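You operate a simulated robot arm through the tools that you are given. There is no shell and no other tool.

You are at the controls of a simulated robot arm. One attempt, no reset.

TASK
Press the cap onto the streaky pink bottle, then shake it till the colour is even.
Fine: use the cap press; slide out again, bottle into the blue tray; leave the other bottles.

The check looks at the end state, three seconds after you hand in, the way a careful person would. Anything else that was tipped, shoved, dropped, spilled or broken makes it a failure. A push-on lid holds only when it is set on centred and level and pressed home; a screw cap is set on level and turned clockwise until tight.

THE ROBOT
A 6-joint arm with a two-finger parallel gripper, fixed in place. Base frame: the origin is on the floor under the middle of its stand, x ahead of it, y to its left, z up; the work surface is at about z = 0.77. Lengths are in m, angles in degrees, forces in N, time in s.
With the tool pointing down near the work surface it reaches from about 0.24 to 0.64 m from the base axis. Its first joint turns from -66.0 to 66.0 degrees. Payload 2.7 kg.
Tool frame: the origin (TCP) lies between the finger pads and is the grasp point; the fingertips stand 0.023 m ahead of it; z points along the fingers, y is the line along which they close. The gripper opens to 0.094 m. The fingers are 0.038 m wide and 0.01 m thick; the gripper's body (0.054 by 0.096 m) begins 0.039 m behind the TCP.
Orientation is that of the tool frame in the base frame, as [roll, pitch, yaw] about the fixed x, y, z axes, in that order (R = Rz(yaw) Ry(pitch) Rx(roll)). With the fingers straight down and closing along the base's y, the tool's x points along the base's -x, its y along +y and its z along -z.

THE INTERFACE
- The arm moves only by the tool servo_tool. Its argument "commands" is one flat list of numbers, 7 for each row, row after row: the shift along the tool's x, y, z in units of 100 mm (1.0 is 100 mm), then the turn, a rotation vector about the tool's x, y, z in units of 90 degrees (1.0 is 90 degrees), then the closure in counts, from 0 (fully open) to 255 (shut). In form: [tx, ty, tz, wx, wy, wz, claw, tx, ty, tz, wx, wy, wz, claw, ...]. A call has 1 to 20 rows; each row is the pose to reach, as a shift and turn from the pose commanded when the call began, along the tool's axes at that moment. A call with a number of a shift or a turn outside -1 to 1 is refused whole. A row lasts 0.2 s, in which the tool goes at most 0.05 m and 8.6 degrees; a call with a longer step from one row to the next is refused whole, and so is a gripper value outside its range. Where a pose cannot be reached the arm comes as near as it can. A force on the tool above 40 N (or 10 N above the force at the start of the call, whichever is more), or a blocked arm, ends the call early, and 0.2 s more pass. The fingers move at their own pace (about 0.045 m/s each) and stop on an object; they squeeze with about 25 N. The grip force told is the motor's: it shows also when the fingers shut on nothing. Time passes only in rows, and 0.2 s behind the last, so rows that repeat a pose let the fingers close. The reply holds the time, the measured pose of the TCP, the force on the tool along the base axes, the opening and the grip force, in the units named above and with some noise, with the torque about the TCP (base axes, N m) and any sound that the robot's microphone picked up.
- Cameras (640 x 400 px; columns grow to the right, rows downward): "scene" is fixed at [0.0768, -0.4282, 1.4189]; the picture's right is [0.79, -0.62, 0.00], its down [-0.27, -0.34, -0.90] and it looks along [0.56, 0.71, -0.43] (base axes); focal length 336 px, centre (320, 200). "wrist" rides on the gripper at [0.086, 0.016, -0.075] in the tool frame; the picture's right is [-0.18, 0.98, 0.00], its down [-0.58, -0.11, -0.81] and it looks along [-0.79, -0.15, 0.59] (tool axes); focal length 243 px, centre (320, 200). There is no depth. A picture from a camera that has moved, and an enlarged one, comes with that camera's place and axes in the base frame and with its lens.
- snapshot(camera): a new picture of that camera. It takes no simulated time.
- enlarge(camera, box): a new picture of the part [left, top, right, bottom] of that camera's present view, enlarged. It takes no simulated time.
- job_done(): hands the job in; it is judged then, once.

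Places have to be worked out from the pictures, the camera data and where the tool is seen. Open the gripper and draw the arm clear of the work before you hand the job in, unless the task says otherwise.

The tools are called as a command line: name --argument value ..., lists and objects as JSON in quotes. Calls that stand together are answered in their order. servo_tool: Moves the arm, as the interface text tells. Its arguments: {"type":"object","properties":{"commands":{"type":"array"}},"required":["commands"]} The other tools are called the same way: snapshot (camera) takes a picture; enlarge (camera, box) takes an enlarged picture of a part of a camera's view; job_done () hands the job in.

At the start:

```text
t: 0.0
tool_pos: [0.3771, 0.1835, 1.2444]
orientation: [-179.9, 0.0, -180.0]
contact_force: [-0.4, 0.4, -0.4]
ft_torque: [0.02, -0.02, -0.03]
grip_width: 0.0943
gripper_force: 0.1
```

scene: 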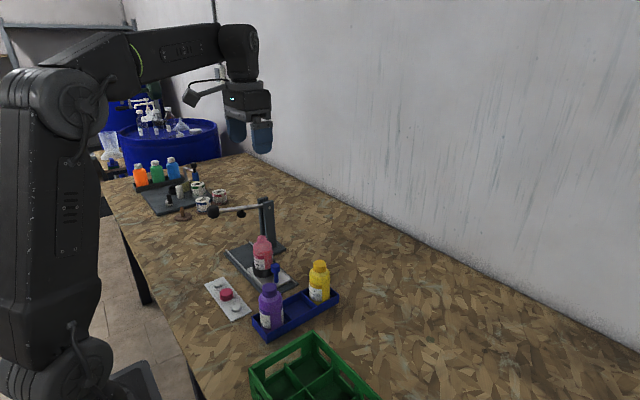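
wrist: 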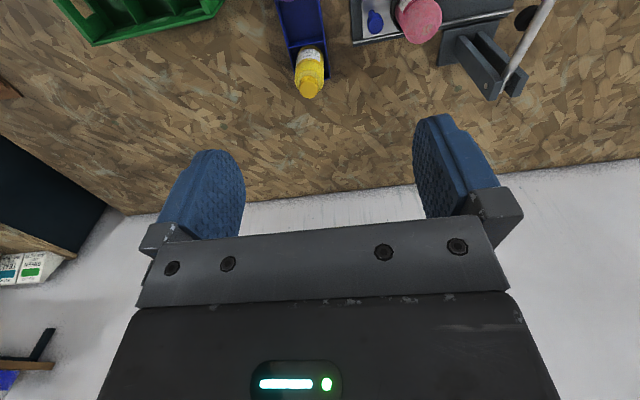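

I start by looking closely at the press, bottle, caps and tray in enlarged views.

enlarge --camera "scene" --box '[190, 180, 350, 280]'

enlarge --camera "scene" --box '[190, 250, 390, 375]'

enlarge --camera "wrist" --box '[260, 0, 560, 130]'

enlarge --camera "scene" --box '[100, 140, 260, 240]'

```text
4.00 times, centred on (270, 230) of scene
camera zoom: at [0.0768, -0.4282, 1.4189], right [0.79, -0.62, 0.0], down [-0.27, -0.34, -0.9], along [0.56, 0.71, -0.43], focal length 1345 px, centre (520, 80)
```

zoom: 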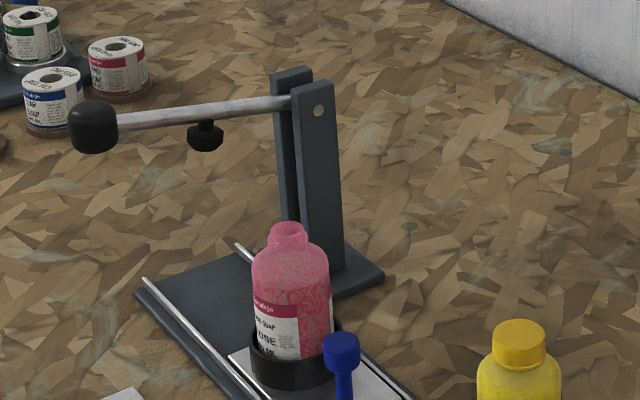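

```text
3.20 times, centred on (290, 312) of scene
camera zoom: at [0.0768, -0.4282, 1.4189], right [0.79, -0.62, 0.0], down [-0.27, -0.34, -0.9], along [0.56, 0.71, -0.43], focal length 1076 px, centre (416, -160)
```

zoom: 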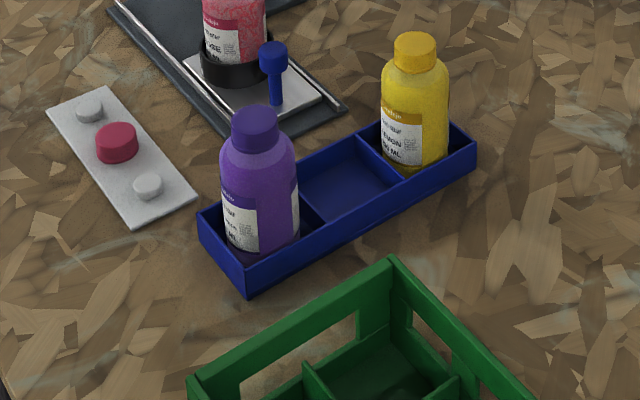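

```text
2.13 times, centred on (410, 65) of wrist
camera zoom: at [0.2904, 0.1994, 1.319], right [0.18, 0.98, 0.0], down [0.58, -0.11, 0.81], along [0.79, -0.15, -0.59], focal length 518 px, centre (128, 488)
```

zoom: 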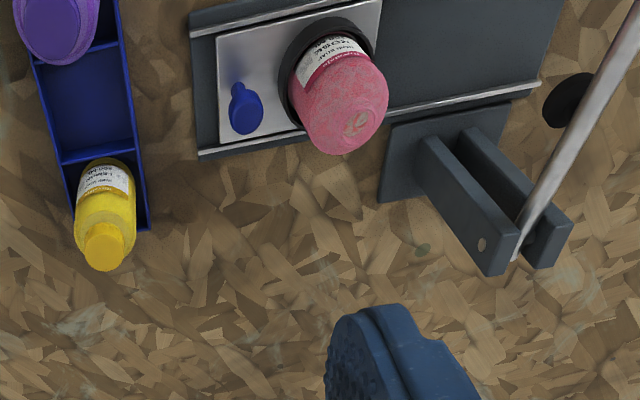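

```text
4.00 times, centred on (180, 190) of scene
camera zoom: at [0.0768, -0.4282, 1.4189], right [0.79, -0.62, 0.0], down [-0.27, -0.34, -0.9], along [0.56, 0.71, -0.43], focal length 1345 px, centre (880, 240)
```

zoom: 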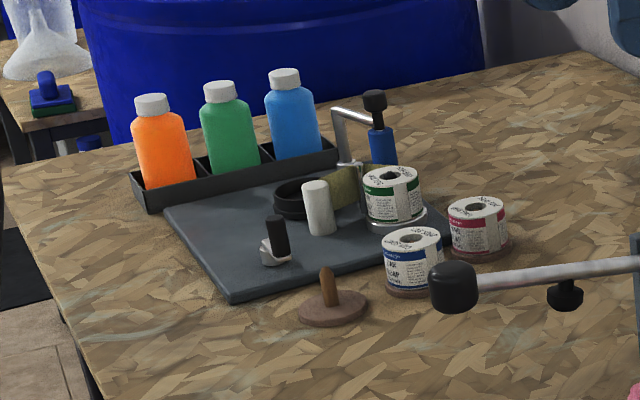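

The scene reads as follows: the press slide runs along +y at x≈0.455, the bottle neck is near (0.455, 0.32, 0.91), and the slide's blue knob is near (0.458, 0.26, 0.84). The pad is near y≈0.445 and the red cap near (0.32, 0.29). I'm moving down toward the cap in stages for a closer look.

servo_tool --commands '[0.07, 0.13, 0.33, 0, 0, 0, 0, 0.14, 0.26, 0.66, 0, 0, 0, 0, 0.2, 0.38, 1.0, 0, 0, 0, 0]'

```text
t: 0.8
tool_pos: [0.3569, 0.2226, 1.1434]
orientation: [180.0, 0.0, -180.0]
contact_force: [0.0, -0.2, -0.3]
ft_torque: [-0.01, -0.05, 0.02]
grip_width: 0.0943
gripper_force: 0.0
```

The arm tracks well with no contact. I continue to a spot above the cap plate at a safe height.

servo_tool --commands '[0.12, 0.23, 0.33, 0, 0, 0, 0, 0.24, 0.46, 0.66, 0, 0, 0, 0, 0.37, 0.68, 1.0, 0, 0, 0, 0, 0.37, 0.68, 1.0, 0, 0, 0, 0]'

snapshot --camera "wrist"

snapshot --camera "scene"

```text
t: 1.8
tool_pos: [0.3193, 0.2882, 1.0429]
orientation: [180.0, 0.1, -180.0]
contact_force: [0.0, -0.1, 0.2]
ft_torque: [0.0, 0.0, 0.03]
grip_width: 0.094
gripper_force: 0.1
```

```text
taken
camera wrist: at [0.2318, 0.3055, 1.1174], right [0.18, 0.98, 0.0], down [0.58, -0.11, 0.81], along [0.79, -0.15, -0.59], focal length 243 px, centre (320, 200)
```

wrist: 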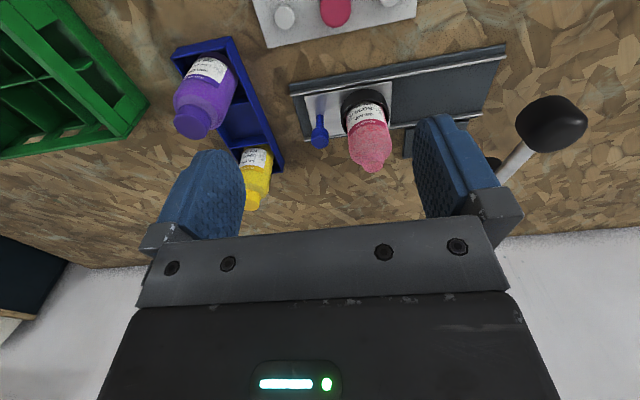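

```text
taken
```

scene: 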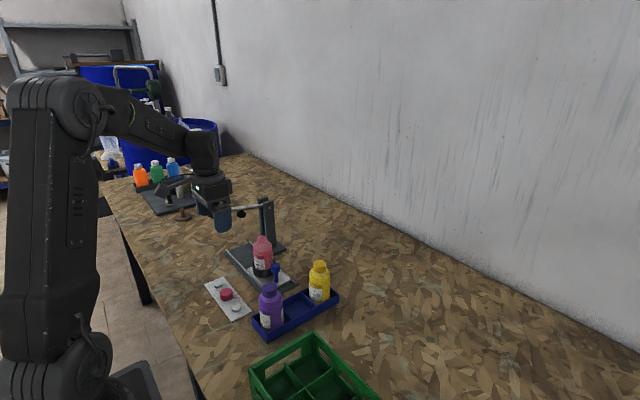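

The view is clear, and the lever's black ball shows at the right of the wrist picture. I zoom on the cap plate in both cameras to place the cap precisely.

enlarge --camera "scene" --box '[195, 270, 259, 325]'

enlarge --camera "wrist" --box '[240, 0, 430, 60]'

enlarge --camera "wrist" --box '[280, 60, 600, 200]'

enlarge --camera "scene" --box '[160, 150, 300, 300]'

```text
7.27 times, centred on (227, 298) of scene
camera zoom: at [0.0768, -0.4281, 1.4189], right [0.79, -0.62, 0.0], down [-0.27, -0.34, -0.9], along [0.56, 0.71, -0.43], focal length 2445 px, centre (996, -509)
```

zoom: 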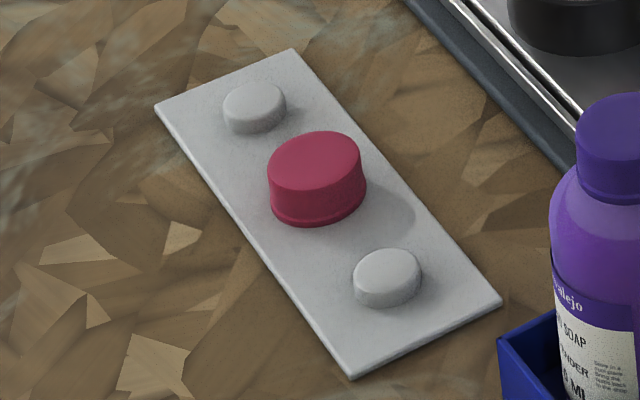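

```text
3.37 times, centred on (335, 30) of wrist
camera zoom: at [0.2318, 0.3055, 1.1174], right [0.18, 0.98, 0.0], down [0.58, -0.11, 0.81], along [0.79, -0.15, -0.59], focal length 817 px, centre (270, 773)
```

zoom: 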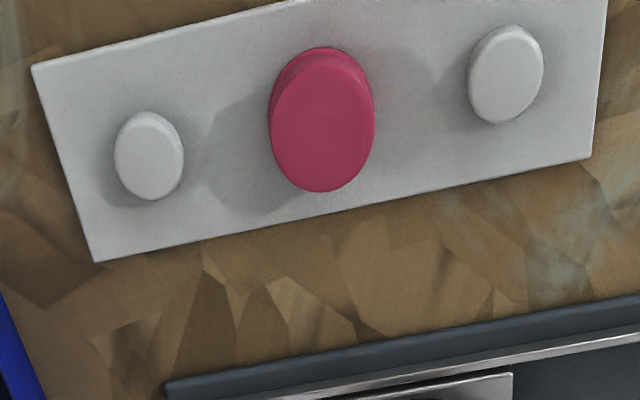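

```text
2.00 times, centred on (440, 130) of wrist
camera zoom: at [0.2318, 0.3055, 1.1174], right [0.18, 0.98, 0.0], down [0.58, -0.11, 0.81], along [0.79, -0.15, -0.59], focal length 485 px, centre (80, 340)
```

zoom: 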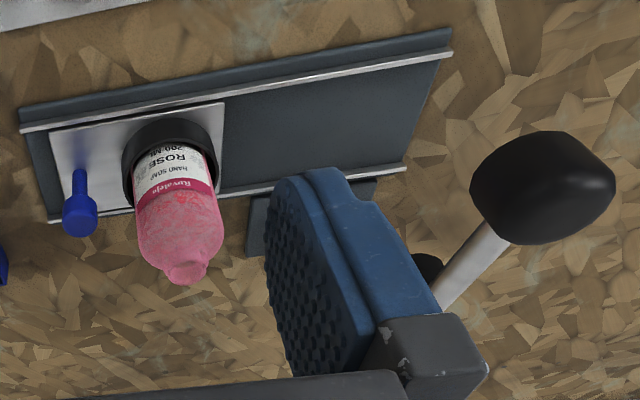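

```text
2.67 times, centred on (230, 225) of scene
camera zoom: at [0.0768, -0.4281, 1.4189], right [0.79, -0.62, 0.0], down [-0.27, -0.34, -0.9], along [0.56, 0.71, -0.43], focal length 897 px, centre (560, 133)
```

zoom: 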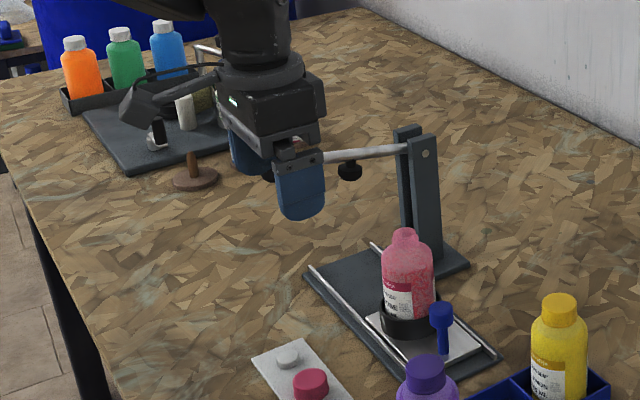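

Intersecting both views puts the cap at about (0.3255, 0.306), with its top at z≈0.790 and a diameter of about 35 mm, and the grey pegs at y≈±0.06 from it. I turn the tool so the fingers close along x, clear of the pegs, with the camera on the −y side, and centre it over the cap.

servo_tool --commands '[-0.005, 0.015, 0, 0, 0, -0.0834, 60, -0.01, 0.03, 0, 0, 0, -0.1667, 60, -0.016, 0.045, 0, 0, 0, -0.25, 60, -0.02, 0.06, 0, 0, 0, -0.3334, 60, -0.026, 0.075, 0, 0, 0, -0.4167, 60, -0.031, 0.09, 0, 0, 0, -0.5, 60, -0.036, 0.105, 0, 0, 0, -0.5834, 60, -0.042, 0.12, 0, 0, 0, -0.6667, 60, -0.047, 0.135, 0, 0, 0, -0.75, 60, -0.052, 0.15, 0, 0, 0, -0.8334, 60, -0.057, 0.165, 0, 0, 0, -0.9167, 60, -0.062, 0.178, 0, 0, 0, -1.0, 60, -0.062, 0.178, 0, 0, 0, -1.0, 60]'

snapshot --camera "wrist"

snapshot --camera "scene"

```text
t: 4.6
tool_pos: [0.3253, 0.3055, 1.045]
orientation: [-180.0, 0.0, -89.9]
contact_force: [0.2, -0.2, -1.1]
ft_torque: [0.0, 0.01, 0.04]
grip_width: 0.0719
gripper_force: 0.1
```

```text
taken
camera wrist: at [0.3097, 0.2199, 1.1194], right [-0.98, 0.18, 0.0], down [0.11, 0.58, 0.81], along [0.15, 0.79, -0.59], focal length 243 px, centre (320, 200)
```

wrist: 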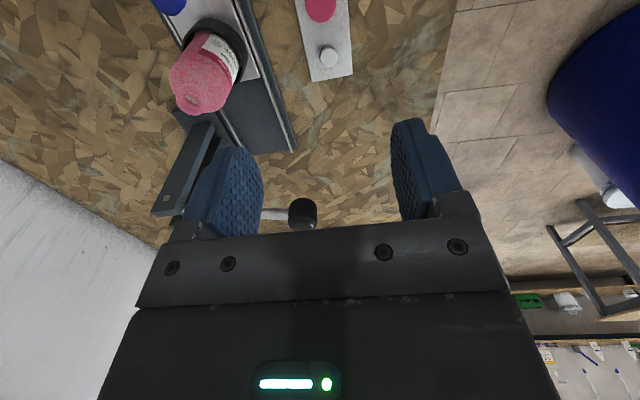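

```text
taken
```

scene: 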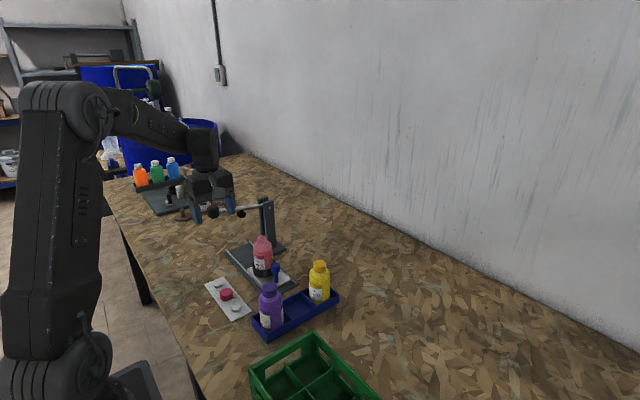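

The turn went fine and the cap lies in line with the gap between the fingers. I descend 150 mm in two calls and then check the alignment.

servo_tool --commands '[0, 0, 0.35, 0, 0, 0, 60, 0, 0, 0.7, 0, 0, 0, 60, 0, 0, 1.0, 0, 0, 0, 60]'

servo_tool --commands '[0, 0, 0.25, 0, 0, 0, 60, 0, 0, 0.5, 0, 0, 0, 60, 0, 0, 0.8, 0, 0, 0, 60, 0, 0, 0.8, 0, 0, 0, 60]'

snapshot --camera "wrist"

enlarge --camera "scene" --box '[190, 230, 290, 330]'

```text
t: 5.4
tool_pos: [0.3249, 0.3061, 0.9426]
orientation: [179.9, 0.1, -90.0]
contact_force: [1.0, -0.5, 0.2]
ft_torque: [0.01, -0.03, -0.02]
grip_width: 0.0721
gripper_force: 0.0
```

```text
t: 6.4
tool_pos: [0.326, 0.3066, 0.8647]
orientation: [180.0, 0.1, -90.0]
contact_force: [1.2, 0.2, -1.1]
ft_torque: [0.04, 0.01, 0.0]
grip_width: 0.0723
gripper_force: 0.0
```

```text
taken
camera wrist: at [0.3092, 0.2203, 0.9386], right [-0.98, 0.18, 0.0], down [0.11, 0.58, 0.81], along [0.15, 0.79, -0.59], focal length 243 px, centre (320, 200)
```

wrist: 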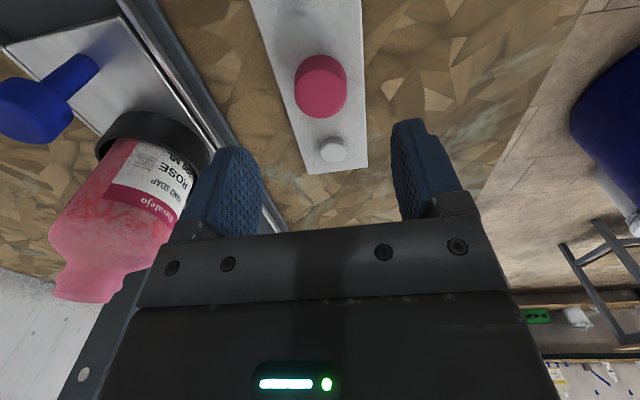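

```text
4.00 times, centred on (240, 280) of scene
camera zoom: at [0.0768, -0.4282, 1.4189], right [0.79, -0.62, 0.0], down [-0.27, -0.34, -0.9], along [0.56, 0.71, -0.43], focal length 1345 px, centre (640, -120)
```

zoom: 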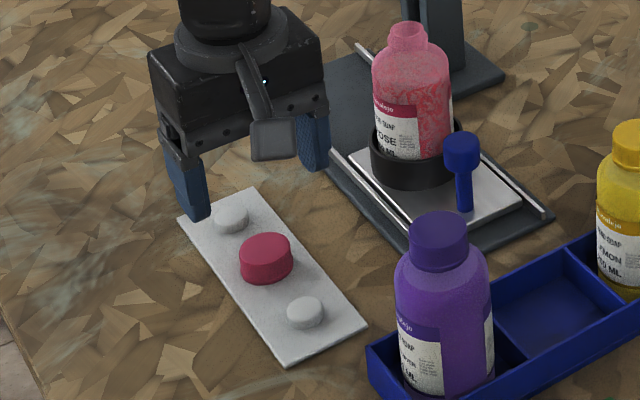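

The cap is still roughly centred, so I zoom in to check the offset before the final descent.

enlarge --camera "wrist" --box '[240, 30, 420, 200]'

```text
2.35 times, centred on (330, 115) of wrist
camera zoom: at [0.3092, 0.2203, 0.9386], right [-0.98, 0.18, 0.0], down [0.11, 0.58, 0.81], along [0.15, 0.79, -0.59], focal length 571 px, centre (296, 400)
```

zoom: 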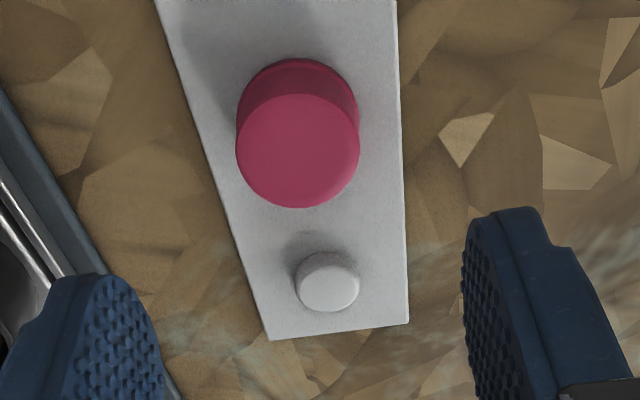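

The cap centre works out at (0.3245, 0.3055), within 2 mm of the tool. I apply that small correction and go down so the fingertips end just above the plate.

servo_tool --commands '[0.015, 0.013, 0.2, 0, 0, 0, 60, 0.015, 0.013, 0.4, 0, 0, 0, 60, 0.015, 0.013, 0.55, 0, 0, 0, 60, 0.015, 0.013, 0.64, 0, 0, 0, 60, 0.015, 0.013, 0.64, 0, 0, 0, 60]'

snapshot --camera "wrist"

enlarge --camera "scene" --box '[190, 240, 270, 330]'

```text
t: 7.6
tool_pos: [0.3235, 0.3051, 0.7989]
orientation: [-180.0, 0.0, -90.0]
contact_force: [0.0, -0.7, 0.3]
ft_torque: [-0.02, 0.01, -0.05]
grip_width: 0.072
gripper_force: 0.0
```

```text
taken
camera wrist: at [0.3076, 0.2194, 0.8749], right [-0.98, 0.18, 0.0], down [0.11, 0.58, 0.81], along [0.15, 0.79, -0.59], focal length 243 px, centre (320, 200)
```

wrist: 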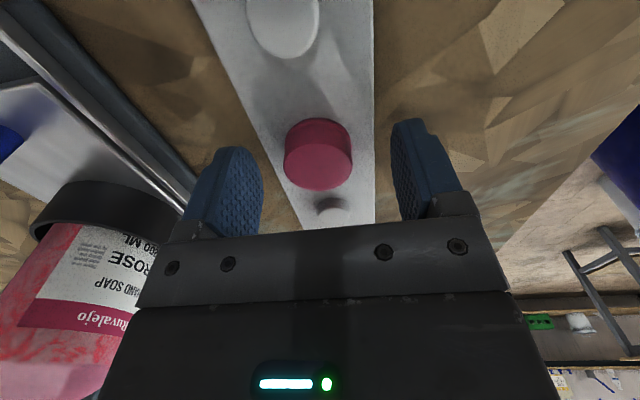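

```text
4.44 times, centred on (230, 285) of scene
camera zoom: at [0.0768, -0.4282, 1.4189], right [0.79, -0.62, 0.0], down [-0.27, -0.34, -0.9], along [0.56, 0.71, -0.43], focal length 1494 px, centre (720, -178)
```

zoom: 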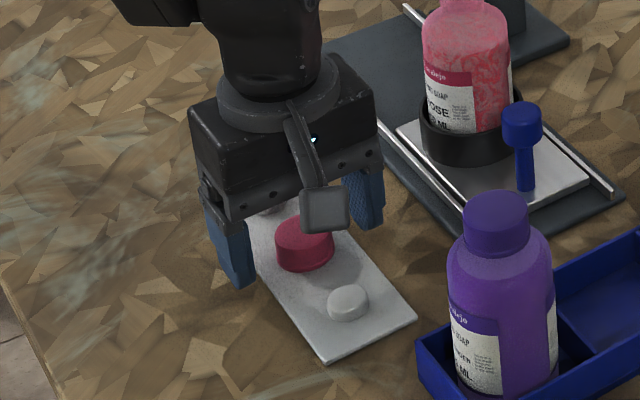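

The fingers straddle the cap with no contact, so I close on it.

servo_tool --commands '[0, 0, 0, 0, 0, 0, 255, 0, 0, 0, 0, 0, 0, 255, 0, 0, 0, 0, 0, 0, 255, 0, 0, 0, 0, 0, 0, 255]'

snapshot --camera "wrist"

```text
t: 8.6
tool_pos: [0.3241, 0.3042, 0.8]
orientation: [-179.9, 0.1, -90.0]
contact_force: [1.1, 0.0, -0.3]
ft_torque: [-0.03, -0.05, -0.03]
grip_width: 0.0323
gripper_force: 25.2
```

```text
taken
camera wrist: at [0.3076, 0.2193, 0.875], right [-0.98, 0.18, 0.0], down [0.11, 0.58, 0.81], along [0.15, 0.79, -0.59], focal length 243 px, centre (320, 200)
```

wrist: 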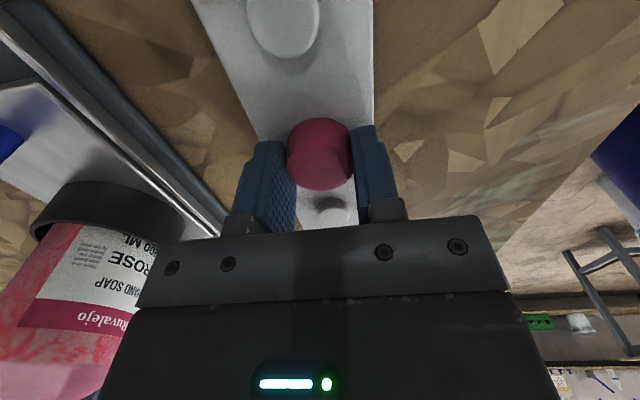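

The cap is gripped (width 32 mm, 25 N). I lift it straight up in two calls and look.

servo_tool --commands '[0, 0, -0.1, 0, 0, 0, 255, 0, 0, -0.4, 0, 0, 0, 255, 0, 0, -0.7, 0, 0, 0, 255, 0, 0, -1.0, 0, 0, 0, 255]'

servo_tool --commands '[0, 0, -0.3, 0, 0, 0, 255, 0, 0, -0.6, 0, 0, 0, 255, 0, 0, -0.9, 0, 0, 0, 255, 0, 0, -1.0, 0, 0, 0, 255, 0, 0, -1.0, 0, 0, 0, 255]'

snapshot --camera "wrist"

snapshot --camera "scene"

enlarge --camera "wrist" --box '[140, 20, 400, 230]'

enlarge --camera "scene" --box '[180, 160, 300, 290]'

```text
t: 9.6
tool_pos: [0.3245, 0.3038, 0.9002]
orientation: [-180.0, 0.0, -90.0]
contact_force: [0.3, -0.1, 0.2]
ft_torque: [-0.02, -0.03, -0.02]
grip_width: 0.0322
gripper_force: 25.2
```

```text
t: 10.8
tool_pos: [0.3267, 0.305, 1.0009]
orientation: [-179.9, 0.0, -90.1]
contact_force: [-0.5, 0.2, 0.8]
ft_torque: [0.02, -0.03, 0.04]
grip_width: 0.032
gripper_force: 25.0
```

```text
taken
camera wrist: at [0.3089, 0.2195, 1.0758], right [-0.98, 0.18, 0.0], down [0.11, 0.58, 0.81], along [0.15, 0.79, -0.59], focal length 243 px, centre (320, 200)
```

wrist: 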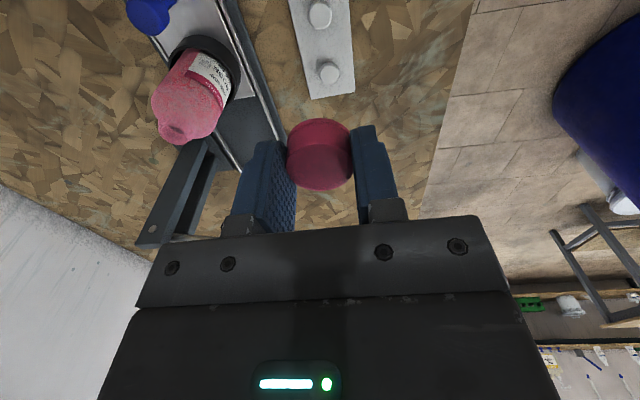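

```text
taken
```

scene: 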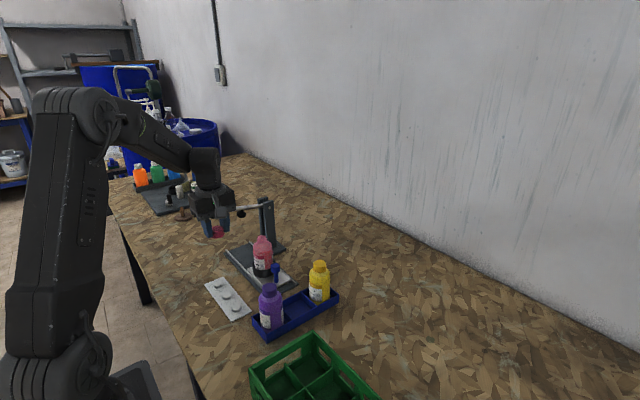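

```text
1.90 times, centred on (270, 125) of wrist
camera zoom: at [0.3089, 0.2195, 1.0758], right [-0.98, 0.18, 0.0], down [0.11, 0.58, 0.81], along [0.15, 0.79, -0.59], focal length 462 px, centre (415, 343)
```

zoom: 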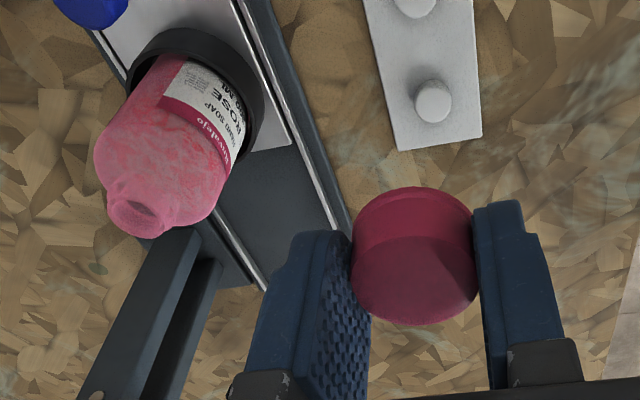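

```text
3.08 times, centred on (240, 225) of scene
camera zoom: at [0.0768, -0.4282, 1.4189], right [0.79, -0.62, 0.0], down [-0.27, -0.34, -0.9], along [0.56, 0.71, -0.43], focal length 1035 px, centre (566, 123)
```

zoom: 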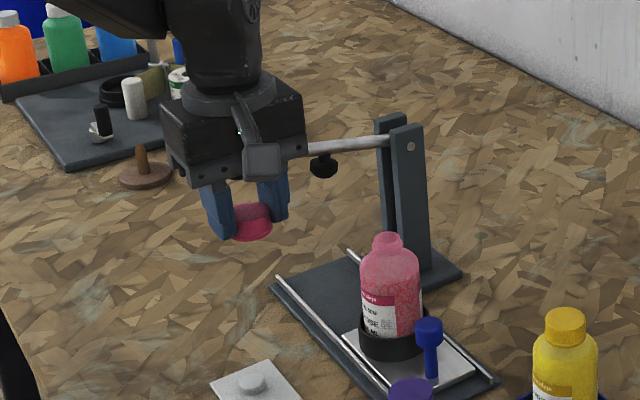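

The cap came up level, and the holder pegs (apparently seats for the caps) are undisturbed. I zoom in on the bottle neck from both cameras to fix its exact centre and height.

enlarge --camera "scene" --box '[240, 225, 290, 285]'

enlarge --camera "wrist" --box '[130, 20, 270, 170]'

enlarge --camera "wrist" --box '[260, 90, 400, 210]'

enlarge --camera "scene" --box '[195, 200, 245, 245]'

```text
6.67 times, centred on (265, 255) of scene
camera zoom: at [0.0768, -0.4282, 1.4189], right [0.79, -0.62, 0.0], down [-0.27, -0.34, -0.9], along [0.56, 0.71, -0.43], focal length 2242 px, centre (687, -167)
```

zoom: 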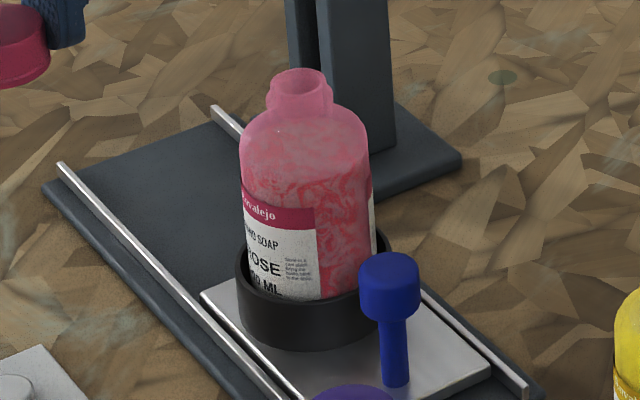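

```text
2.67 times, centred on (200, 95) of wrist
camera zoom: at [0.3089, 0.2195, 1.0758], right [-0.98, 0.18, 0.0], down [0.11, 0.58, 0.81], along [0.15, 0.79, -0.59], focal length 647 px, centre (640, 480)
```

zoom: 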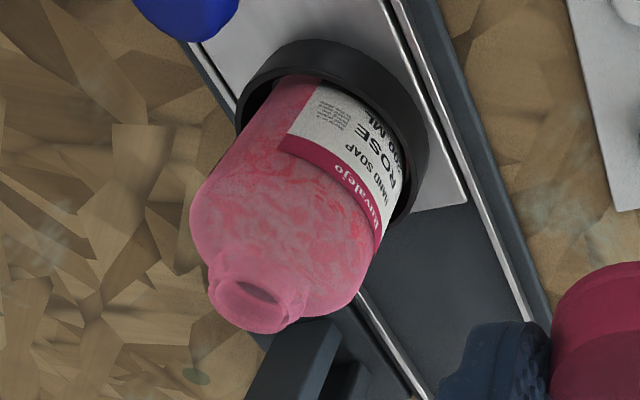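

```text
3.33 times, centred on (330, 150) of wrist
camera zoom: at [0.3089, 0.2195, 1.0758], right [-0.98, 0.18, 0.0], down [0.11, 0.58, 0.81], along [0.15, 0.79, -0.59], focal length 809 px, centre (287, 367)
```

zoom: 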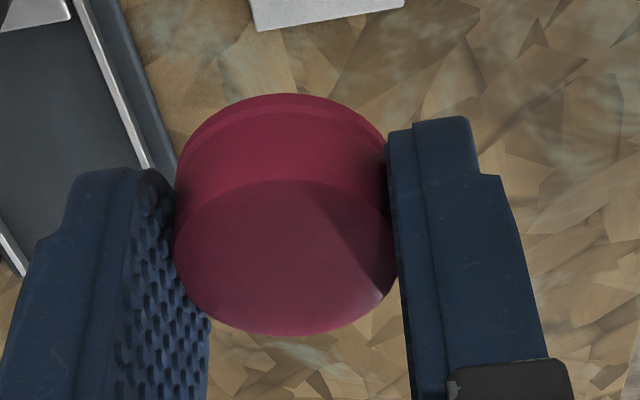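

```text
8.89 times, centred on (220, 222) of scene
camera zoom: at [0.0768, -0.4282, 1.4189], right [0.79, -0.62, 0.0], down [-0.27, -0.34, -0.9], along [0.56, 0.71, -0.43], focal length 2989 px, centre (1209, 0)
```

zoom: 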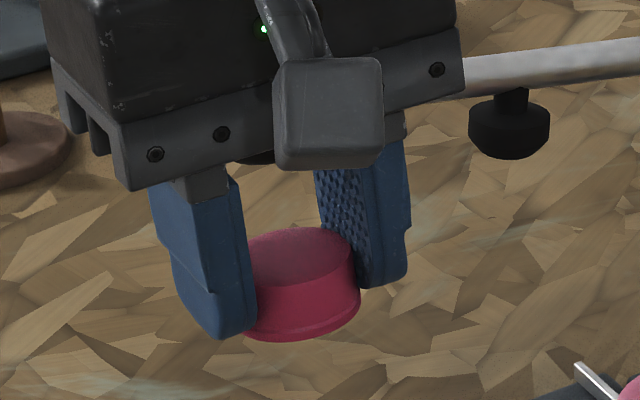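

Combining the views, the neck top centre comes out near (0.460, 0.332, 0.897), and the cap sits centred in the fingers. I travel over at a safe height first.

servo_tool --commands '[-0.05, -0.25, 0, 0, 0, 0, 255, -0.1, -0.5, 0, 0, 0, 0, 255, -0.15, -0.75, 0, 0, 0, 0, 255, -0.2, -1.0, 0, 0, 0, 0, 255, -0.2, -1.0, 0, 0, 0, 0, 255]'

servo_tool --commands '[-0.03, -0.18, 0, 0, 0, 0, 255, -0.06, -0.35, 0, 0, 0, 0, 255, -0.06, -0.35, 0.2, 0, 0, 0, 255, -0.06, -0.35, 0.2, 0, 0, 0, 255]'

snapshot --camera "wrist"

enlarge --camera "scene" --box '[210, 180, 310, 290]'

```text
t: 12.0
tool_pos: [0.4262, 0.3254, 1.0021]
orientation: [-179.9, 0.0, -90.0]
contact_force: [-1.1, -0.4, 0.3]
ft_torque: [0.02, -0.03, -0.04]
grip_width: 0.0324
gripper_force: 24.8
```

```text
t: 13.0
tool_pos: [0.4585, 0.3302, 0.9782]
orientation: [-180.0, 0.0, -89.9]
contact_force: [0.9, 0.0, 0.5]
ft_torque: [0.0, 0.0, -0.01]
grip_width: 0.0324
gripper_force: 25.7
```

```text
taken
camera wrist: at [0.4427, 0.2454, 1.0533], right [-0.98, 0.18, 0.0], down [0.11, 0.58, 0.81], along [0.15, 0.79, -0.59], focal length 243 px, centre (320, 200)
```

wrist: 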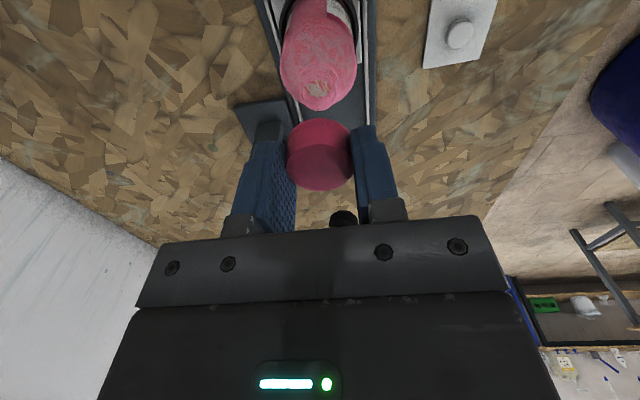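

```text
3.64 times, centred on (260, 235) of scene
camera zoom: at [0.0768, -0.4282, 1.4189], right [0.79, -0.62, 0.0], down [-0.27, -0.34, -0.9], along [0.56, 0.71, -0.43], focal length 1223 px, centre (538, 73)
```

zoom: 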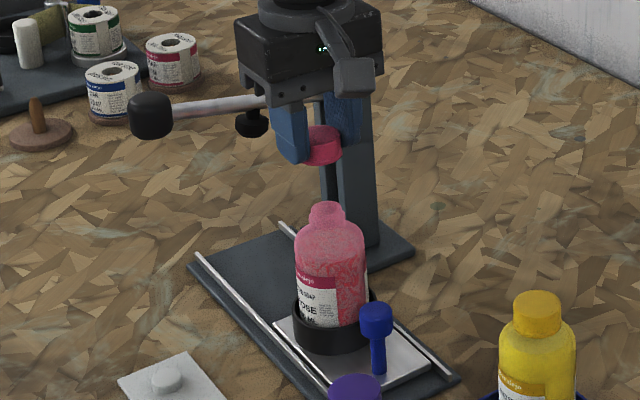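

The cap is above the bottle and slightly high. I zoom both views to compare the cap axis with the neck axis.

enlarge --camera "wrist" --box '[250, 10, 400, 200]'

enlarge --camera "scene" --box '[240, 205, 290, 255]'

```text
2.11 times, centred on (325, 105) of wrist
camera zoom: at [0.4427, 0.2454, 1.0533], right [-0.98, 0.18, 0.0], down [0.11, 0.58, 0.81], along [0.15, 0.79, -0.59], focal length 511 px, centre (310, 400)
```

zoom: 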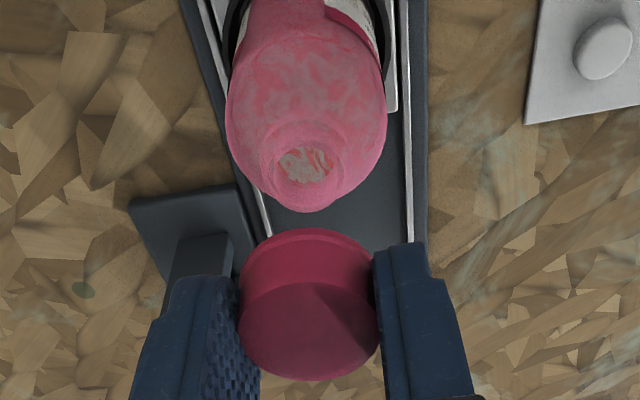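

```text
8.00 times, centred on (265, 230) of scene
camera zoom: at [0.0768, -0.4282, 1.4189], right [0.79, -0.62, 0.0], down [-0.27, -0.34, -0.9], along [0.56, 0.71, -0.43], focal length 2690 px, centre (760, -40)
```

zoom: 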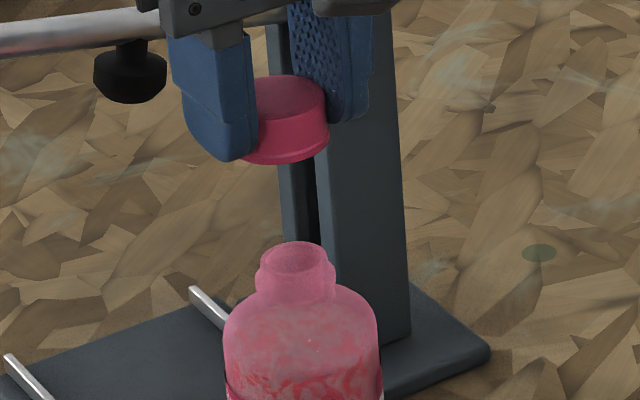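

Cap and neck agree to about 1–2 mm. I lower so the cap's rim is roughly 1 cm over the neck and check again.

servo_tool --commands '[0, 0, 0.2, 0, 0, 0, 255, 0, 0, 0.4, 0, 0, 0, 255, 0, 0, 0.4, 0, 0, 0, 255]'

enlarge --camera "wrist" --box '[250, 40, 400, 200]'

enlarge --camera "scene" --box '[240, 215, 290, 255]'

```text
t: 13.8
tool_pos: [0.4579, 0.3308, 0.9391]
orientation: [180.0, 0.0, -90.0]
contact_force: [-0.1, 0.4, -0.3]
ft_torque: [-0.02, 0.0, 0.01]
grip_width: 0.0322
gripper_force: 24.8
```

```text
2.50 times, centred on (325, 120) of wrist
camera zoom: at [0.4414, 0.2457, 1.0145], right [-0.98, 0.18, 0.0], down [0.11, 0.58, 0.81], along [0.15, 0.79, -0.59], focal length 606 px, centre (308, 400)
```

zoom: 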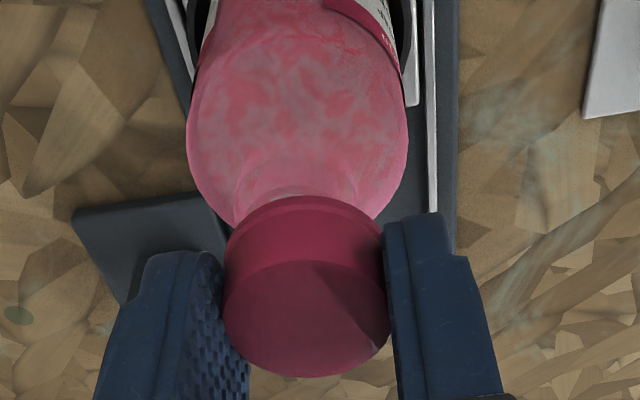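

```text
10.00 times, centred on (265, 235) of scene
camera zoom: at [0.0768, -0.4282, 1.4189], right [0.79, -0.62, 0.0], down [-0.27, -0.34, -0.9], along [0.56, 0.71, -0.43], focal length 3362 px, centre (870, -150)
```

zoom: 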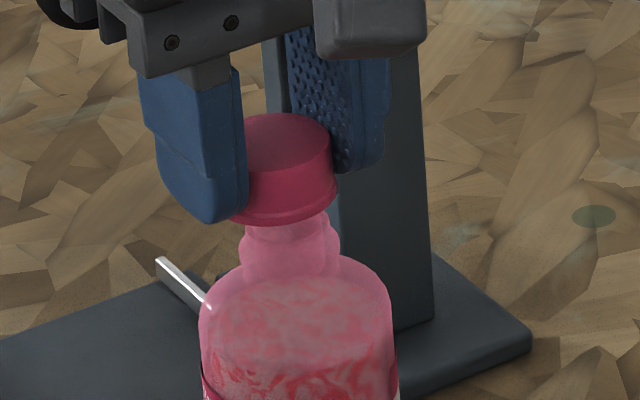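

The TCP reads about 2 mm short in x, and both zooms show the bottle axis about 2 mm further in +x and 1 mm in +y. I correct for that and lower in small steps, watching the force.

servo_tool --commands '[-0.008, -0.02, 0, 0, 0, 0, 255, -0.008, -0.02, 0.04, 0, 0, 0, 255, -0.008, -0.02, 0.08, 0, 0, 0, 255, -0.008, -0.02, 0.08, 0, 0, 0, 255]'

enlarge --camera "wrist" --box '[250, 40, 400, 200]'

enlarge --camera "scene" --box '[240, 215, 290, 255]'

```text
t: 14.8
tool_pos: [0.4609, 0.3313, 0.9316]
orientation: [179.9, 0.0, -89.9]
contact_force: [-0.7, -1.0, -0.1]
ft_torque: [-0.01, 0.0, 0.02]
grip_width: 0.0323
gripper_force: 25.7
```

```text
2.50 times, centred on (325, 120) of wrist
camera zoom: at [0.4447, 0.2457, 1.0067], right [-0.98, 0.18, 0.0], down [0.11, 0.58, 0.81], along [0.15, 0.79, -0.59], focal length 606 px, centre (308, 400)
```

zoom: 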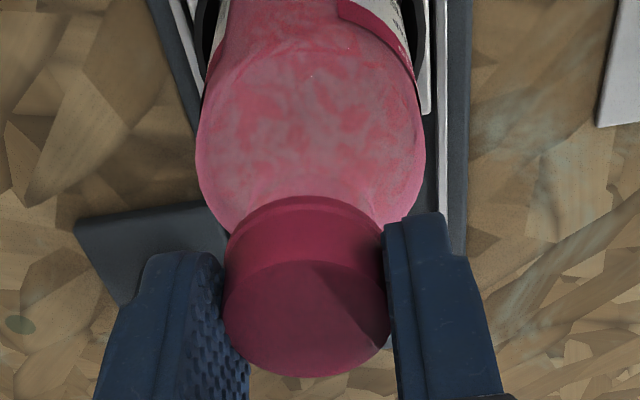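

```text
10.00 times, centred on (265, 235) of scene
camera zoom: at [0.0768, -0.4282, 1.4189], right [0.79, -0.62, 0.0], down [-0.27, -0.34, -0.9], along [0.56, 0.71, -0.43], focal length 3362 px, centre (870, -150)
```

zoom: 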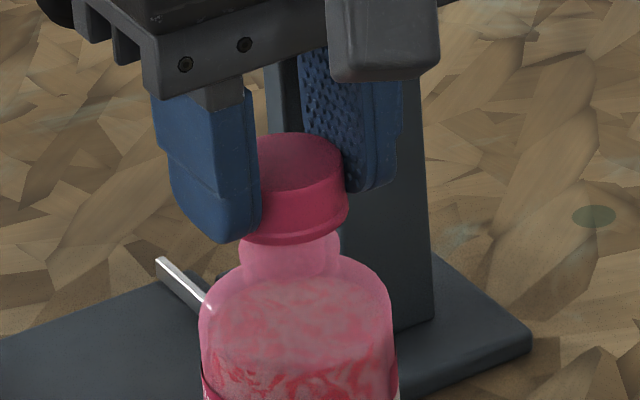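

Now the cap is within 1 mm of the bottle axis; both views suggest about −0.8 mm in x and +0.5 mm in y. I apply that and lower further in 2 mm steps.

servo_tool --commands '[-0.005, 0.008, 0, 0, 0, 0, 255, -0.005, 0.008, 0.02, 0, 0, 0, 255, -0.005, 0.008, 0.04, 0, 0, 0, 255, -0.005, 0.008, 0.04, 0, 0, 0, 255]'

```text
t: 15.8
tool_pos: [0.4615, 0.3329, 0.9283]
orientation: [179.9, 0.0, -90.0]
contact_force: [1.0, -0.3, -0.3]
ft_torque: [0.03, -0.02, -0.02]
grip_width: 0.0323
gripper_force: 24.9
```

No contact yet, so I go down another 4 mm.

servo_tool --commands '[0, 0, 0.02, 0, 0, 0, 255, 0, 0, 0.04, 0, 0, 0, 255, 0, 0, 0.04, 0, 0, 0, 255]'

enlarge --camera "wrist" --box '[250, 40, 400, 200]'

enlarge --camera "scene" --box '[240, 215, 290, 255]'

```text
t: 16.6
tool_pos: [0.4598, 0.3322, 0.9249]
orientation: [-180.0, 0.1, -89.9]
contact_force: [0.0, -1.1, 0.4]
ft_torque: [-0.06, 0.02, 0.03]
grip_width: 0.0324
gripper_force: 24.8
```

```text
2.50 times, centred on (325, 120) of wrist
camera zoom: at [0.4444, 0.2467, 0.9987], right [-0.98, 0.18, 0.0], down [0.11, 0.58, 0.81], along [0.15, 0.79, -0.59], focal length 606 px, centre (308, 400)
```

zoom: 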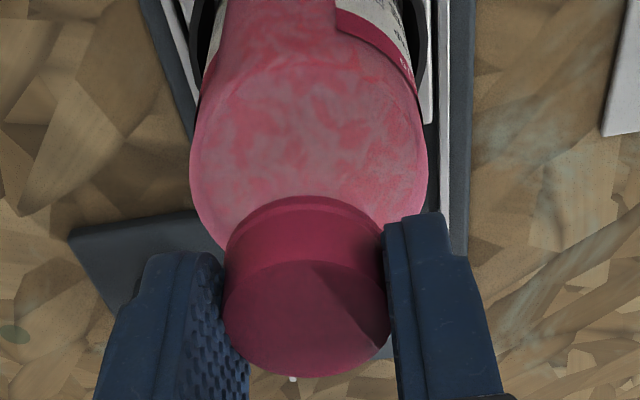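

```text
10.00 times, centred on (265, 235) of scene
camera zoom: at [0.0768, -0.4282, 1.4188], right [0.79, -0.62, 0.0], down [-0.27, -0.34, -0.9], along [0.56, 0.71, -0.43], focal length 3362 px, centre (870, -150)
```

zoom: 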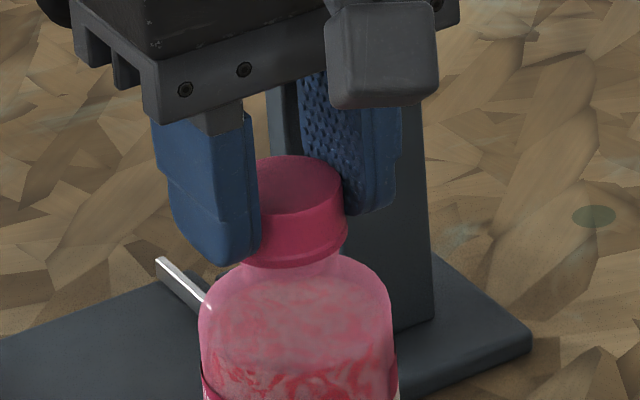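

The alignment looks good in both views (cap and bottle axes within about 0.5 mm) and there is no contact force yet. I continue down 3 mm.

servo_tool --commands '[0, 0, 0.01, 0, 0, 0, 255, 0, 0, 0.02, 0, 0, 0, 255, 0, 0, 0.03, 0, 0, 0, 255]'

```text
t: 17.4
tool_pos: [0.4604, 0.3328, 0.9206]
orientation: [-180.0, -0.1, -90.1]
contact_force: [-0.6, -0.4, -0.1]
ft_torque: [-0.01, 0.02, -0.02]
grip_width: 0.0321
gripper_force: 24.8
```

Still free, so I go down another 2 mm.

servo_tool --commands '[0, 0, 0.01, 0, 0, 0, 255, 0, 0, 0.02, 0, 0, 0, 255]'

enlarge --camera "scene" --box '[240, 215, 290, 255]'

```text
t: 18.0
tool_pos: [0.4611, 0.3332, 0.9184]
orientation: [-180.0, 0.0, -90.0]
contact_force: [-0.9, 0.2, -0.2]
ft_torque: [0.02, -0.02, 0.01]
grip_width: 0.032
gripper_force: 25.1
```

```text
10.00 times, centred on (265, 235) of scene
camera zoom: at [0.0768, -0.4282, 1.4188], right [0.79, -0.62, 0.0], down [-0.27, -0.34, -0.9], along [0.56, 0.71, -0.43], focal length 3362 px, centre (870, -150)
```

zoom: 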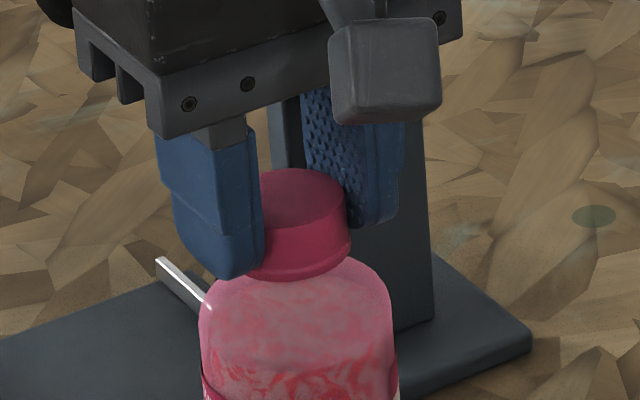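

There is no contact yet and the cap looks centred and level. Two more millimetres.

servo_tool --commands '[0, 0, 0.01, 0, 0, 0, 255, 0, 0, 0.02, 0, 0, 0, 255]'

```text
t: 18.6
tool_pos: [0.46, 0.3315, 0.9167]
orientation: [-180.0, 0.0, -90.0]
contact_force: [-0.4, -0.1, 0.5]
ft_torque: [-0.03, 0.01, 0.02]
grip_width: 0.0321
gripper_force: 24.9
```

Still no force, so I take another 2 mm with a check after.

servo_tool --commands '[0, 0, 0.01, 0, 0, 0, 255, 0, 0, 0.02, 0, 0, 0, 255]'

enlarge --camera "scene" --box '[240, 215, 290, 255]'

enlarge --camera "wrist" --box '[250, 40, 400, 200]'

```text
t: 19.2
tool_pos: [0.4614, 0.3318, 0.9148]
orientation: [-179.9, -0.1, -90.0]
contact_force: [-0.3, -0.4, 4.3]
ft_torque: [-0.05, -0.01, 0.03]
grip_width: 0.0319
gripper_force: 25.0
```

```text
10.00 times, centred on (265, 235) of scene
camera zoom: at [0.0767, -0.4282, 1.4188], right [0.79, -0.62, 0.0], down [-0.27, -0.34, -0.9], along [0.56, 0.71, -0.43], focal length 3362 px, centre (870, -150)
```

zoom: 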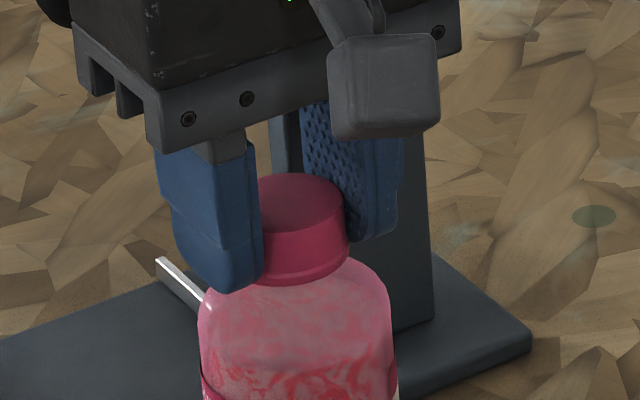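

```text
2.50 times, centred on (325, 120) of wrist
camera zoom: at [0.4444, 0.2467, 0.9896], right [-0.98, 0.18, 0.0], down [0.11, 0.58, 0.81], along [0.15, 0.79, -0.59], focal length 606 px, centre (308, 400)
```

zoom: 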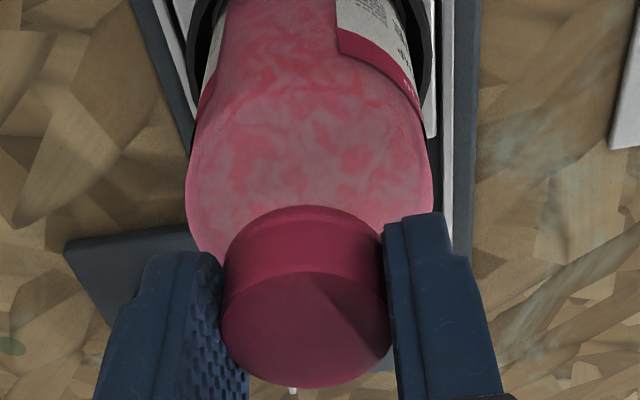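

Contact is felt (4 N up) and the cap slid slightly in the grip, so it now sits on the neck, level and centred. I release it gently in place.

servo_tool --commands '[0, 0, 0, 0, 0, 0, 150, 0, 0, 0, 0, 0, 0, 120, 0, 0, 0, 0, 0, 0, 100, 0, 0, 0, 0, 0, 0, 90, 0, 0, 0, 0, 0, 0, 90]'

enlarge --camera "scene" --box '[240, 215, 290, 255]'

enlarge --camera "wrist" --box '[250, 40, 400, 200]'

```text
t: 20.4
tool_pos: [0.4613, 0.3325, 0.915]
orientation: [180.0, 0.0, -90.0]
contact_force: [0.2, 0.2, -0.2]
ft_torque: [0.01, 0.0, 0.02]
grip_width: 0.0607
gripper_force: 0.0
```

```text
10.00 times, centred on (265, 235) of scene
camera zoom: at [0.0768, -0.4282, 1.4189], right [0.79, -0.62, 0.0], down [-0.27, -0.34, -0.9], along [0.56, 0.71, -0.43], focal length 3362 px, centre (870, -150)
```

zoom: 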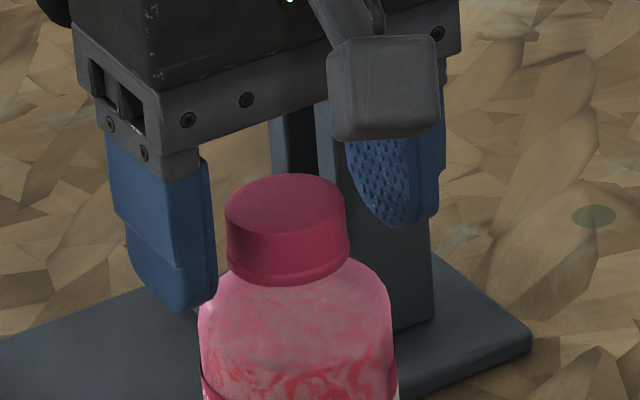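

```text
2.50 times, centred on (325, 120) of wrist
camera zoom: at [0.4443, 0.2467, 0.9893], right [-0.98, 0.18, 0.0], down [0.11, 0.58, 0.81], along [0.15, 0.79, -0.59], focal length 606 px, centre (308, 400)
```

zoom: 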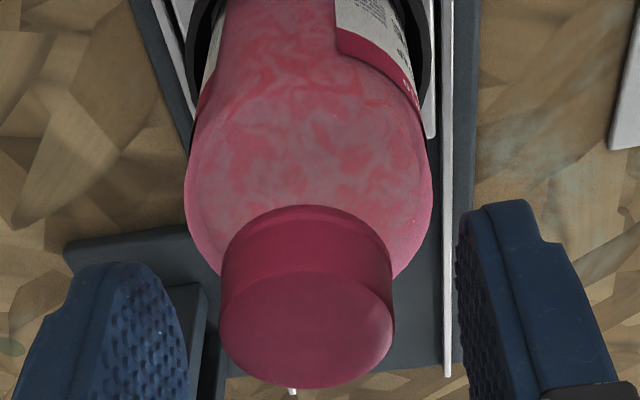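

The cap sits level and centred on the neck, with its top at about z≈0.907, which clears the pad underside at about 0.92. I back off straight up and move over to the slide's blue knob near (0.461, 0.264).

servo_tool --commands '[0, 0, -0.1, 0, 0, 0, 60, 0, 0, -0.3, 0, 0, 0, 60, 0, 0, -0.6, 0, 0, 0, 60, 0, 0, -0.8, 0, 0, 0, 60, 0.35, 0, -0.8, 0, 0, 0, 60, 0.69, 0, -0.8, 0, 0, 0, 60, 0.69, 0, -0.8, 0, 0, 0, 60]'

snapshot --camera "wrist"

snapshot --camera "scene"

enlarge --camera "scene" --box '[240, 220, 300, 300]'

```text
t: 22.0
tool_pos: [0.4611, 0.2621, 0.996]
orientation: [-180.0, 0.0, -90.0]
contact_force: [0.1, 0.7, -0.1]
ft_torque: [0.0, 0.0, -0.01]
grip_width: 0.0721
gripper_force: 0.1
```

```text
taken
camera wrist: at [0.4443, 0.1768, 1.0707], right [-0.98, 0.18, 0.0], down [0.11, 0.58, 0.81], along [0.15, 0.79, -0.59], focal length 243 px, centre (320, 200)
```

wrist: 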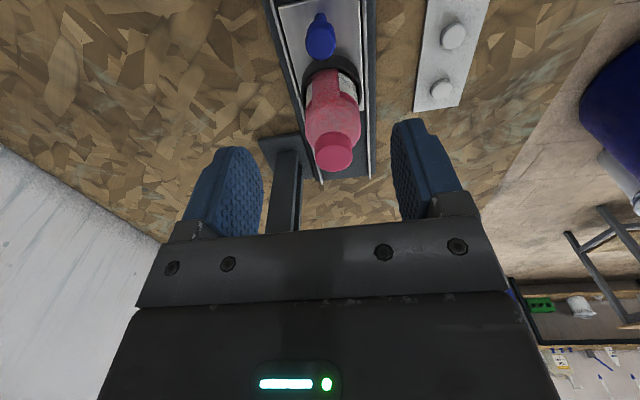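

```text
taken
```

scene: 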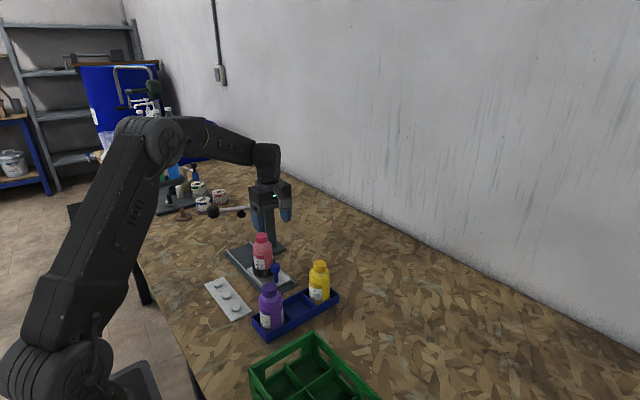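

```text
5.00 times, centred on (270, 260) of scene
camera zoom: at [0.0768, -0.4282, 1.4189], right [0.79, -0.62, 0.0], down [-0.27, -0.34, -0.9], along [0.56, 0.71, -0.43], focal length 1681 px, centre (570, -100)
```

zoom: 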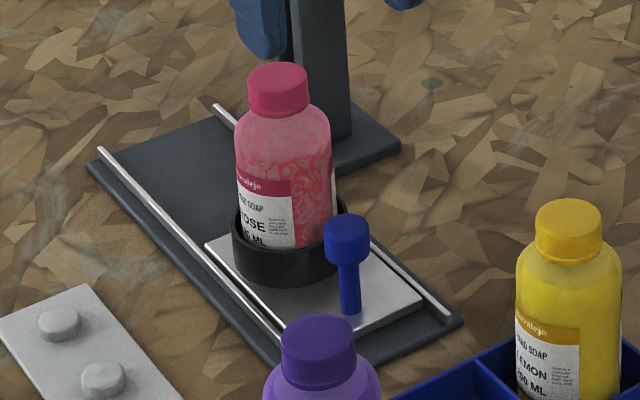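

The cap stays put. I zoom the wrist camera on the knob to centre over it.

enlarge --camera "wrist" --box '[260, 0, 400, 180]'

```text
2.22 times, centred on (330, 90) of wrist
camera zoom: at [0.4443, 0.1768, 1.0707], right [-0.98, 0.18, 0.0], down [0.11, 0.58, 0.81], along [0.15, 0.79, -0.59], focal length 539 px, centre (298, 444)
```

zoom: 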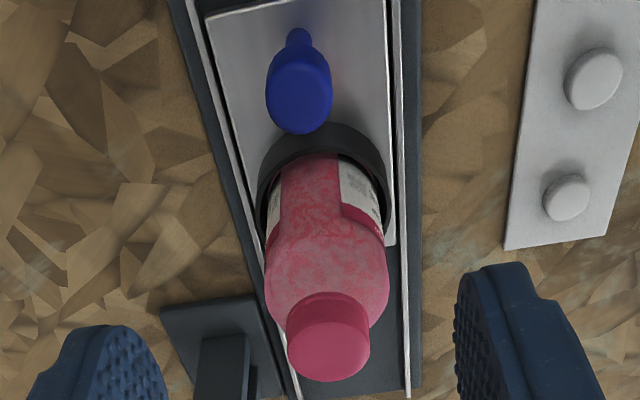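

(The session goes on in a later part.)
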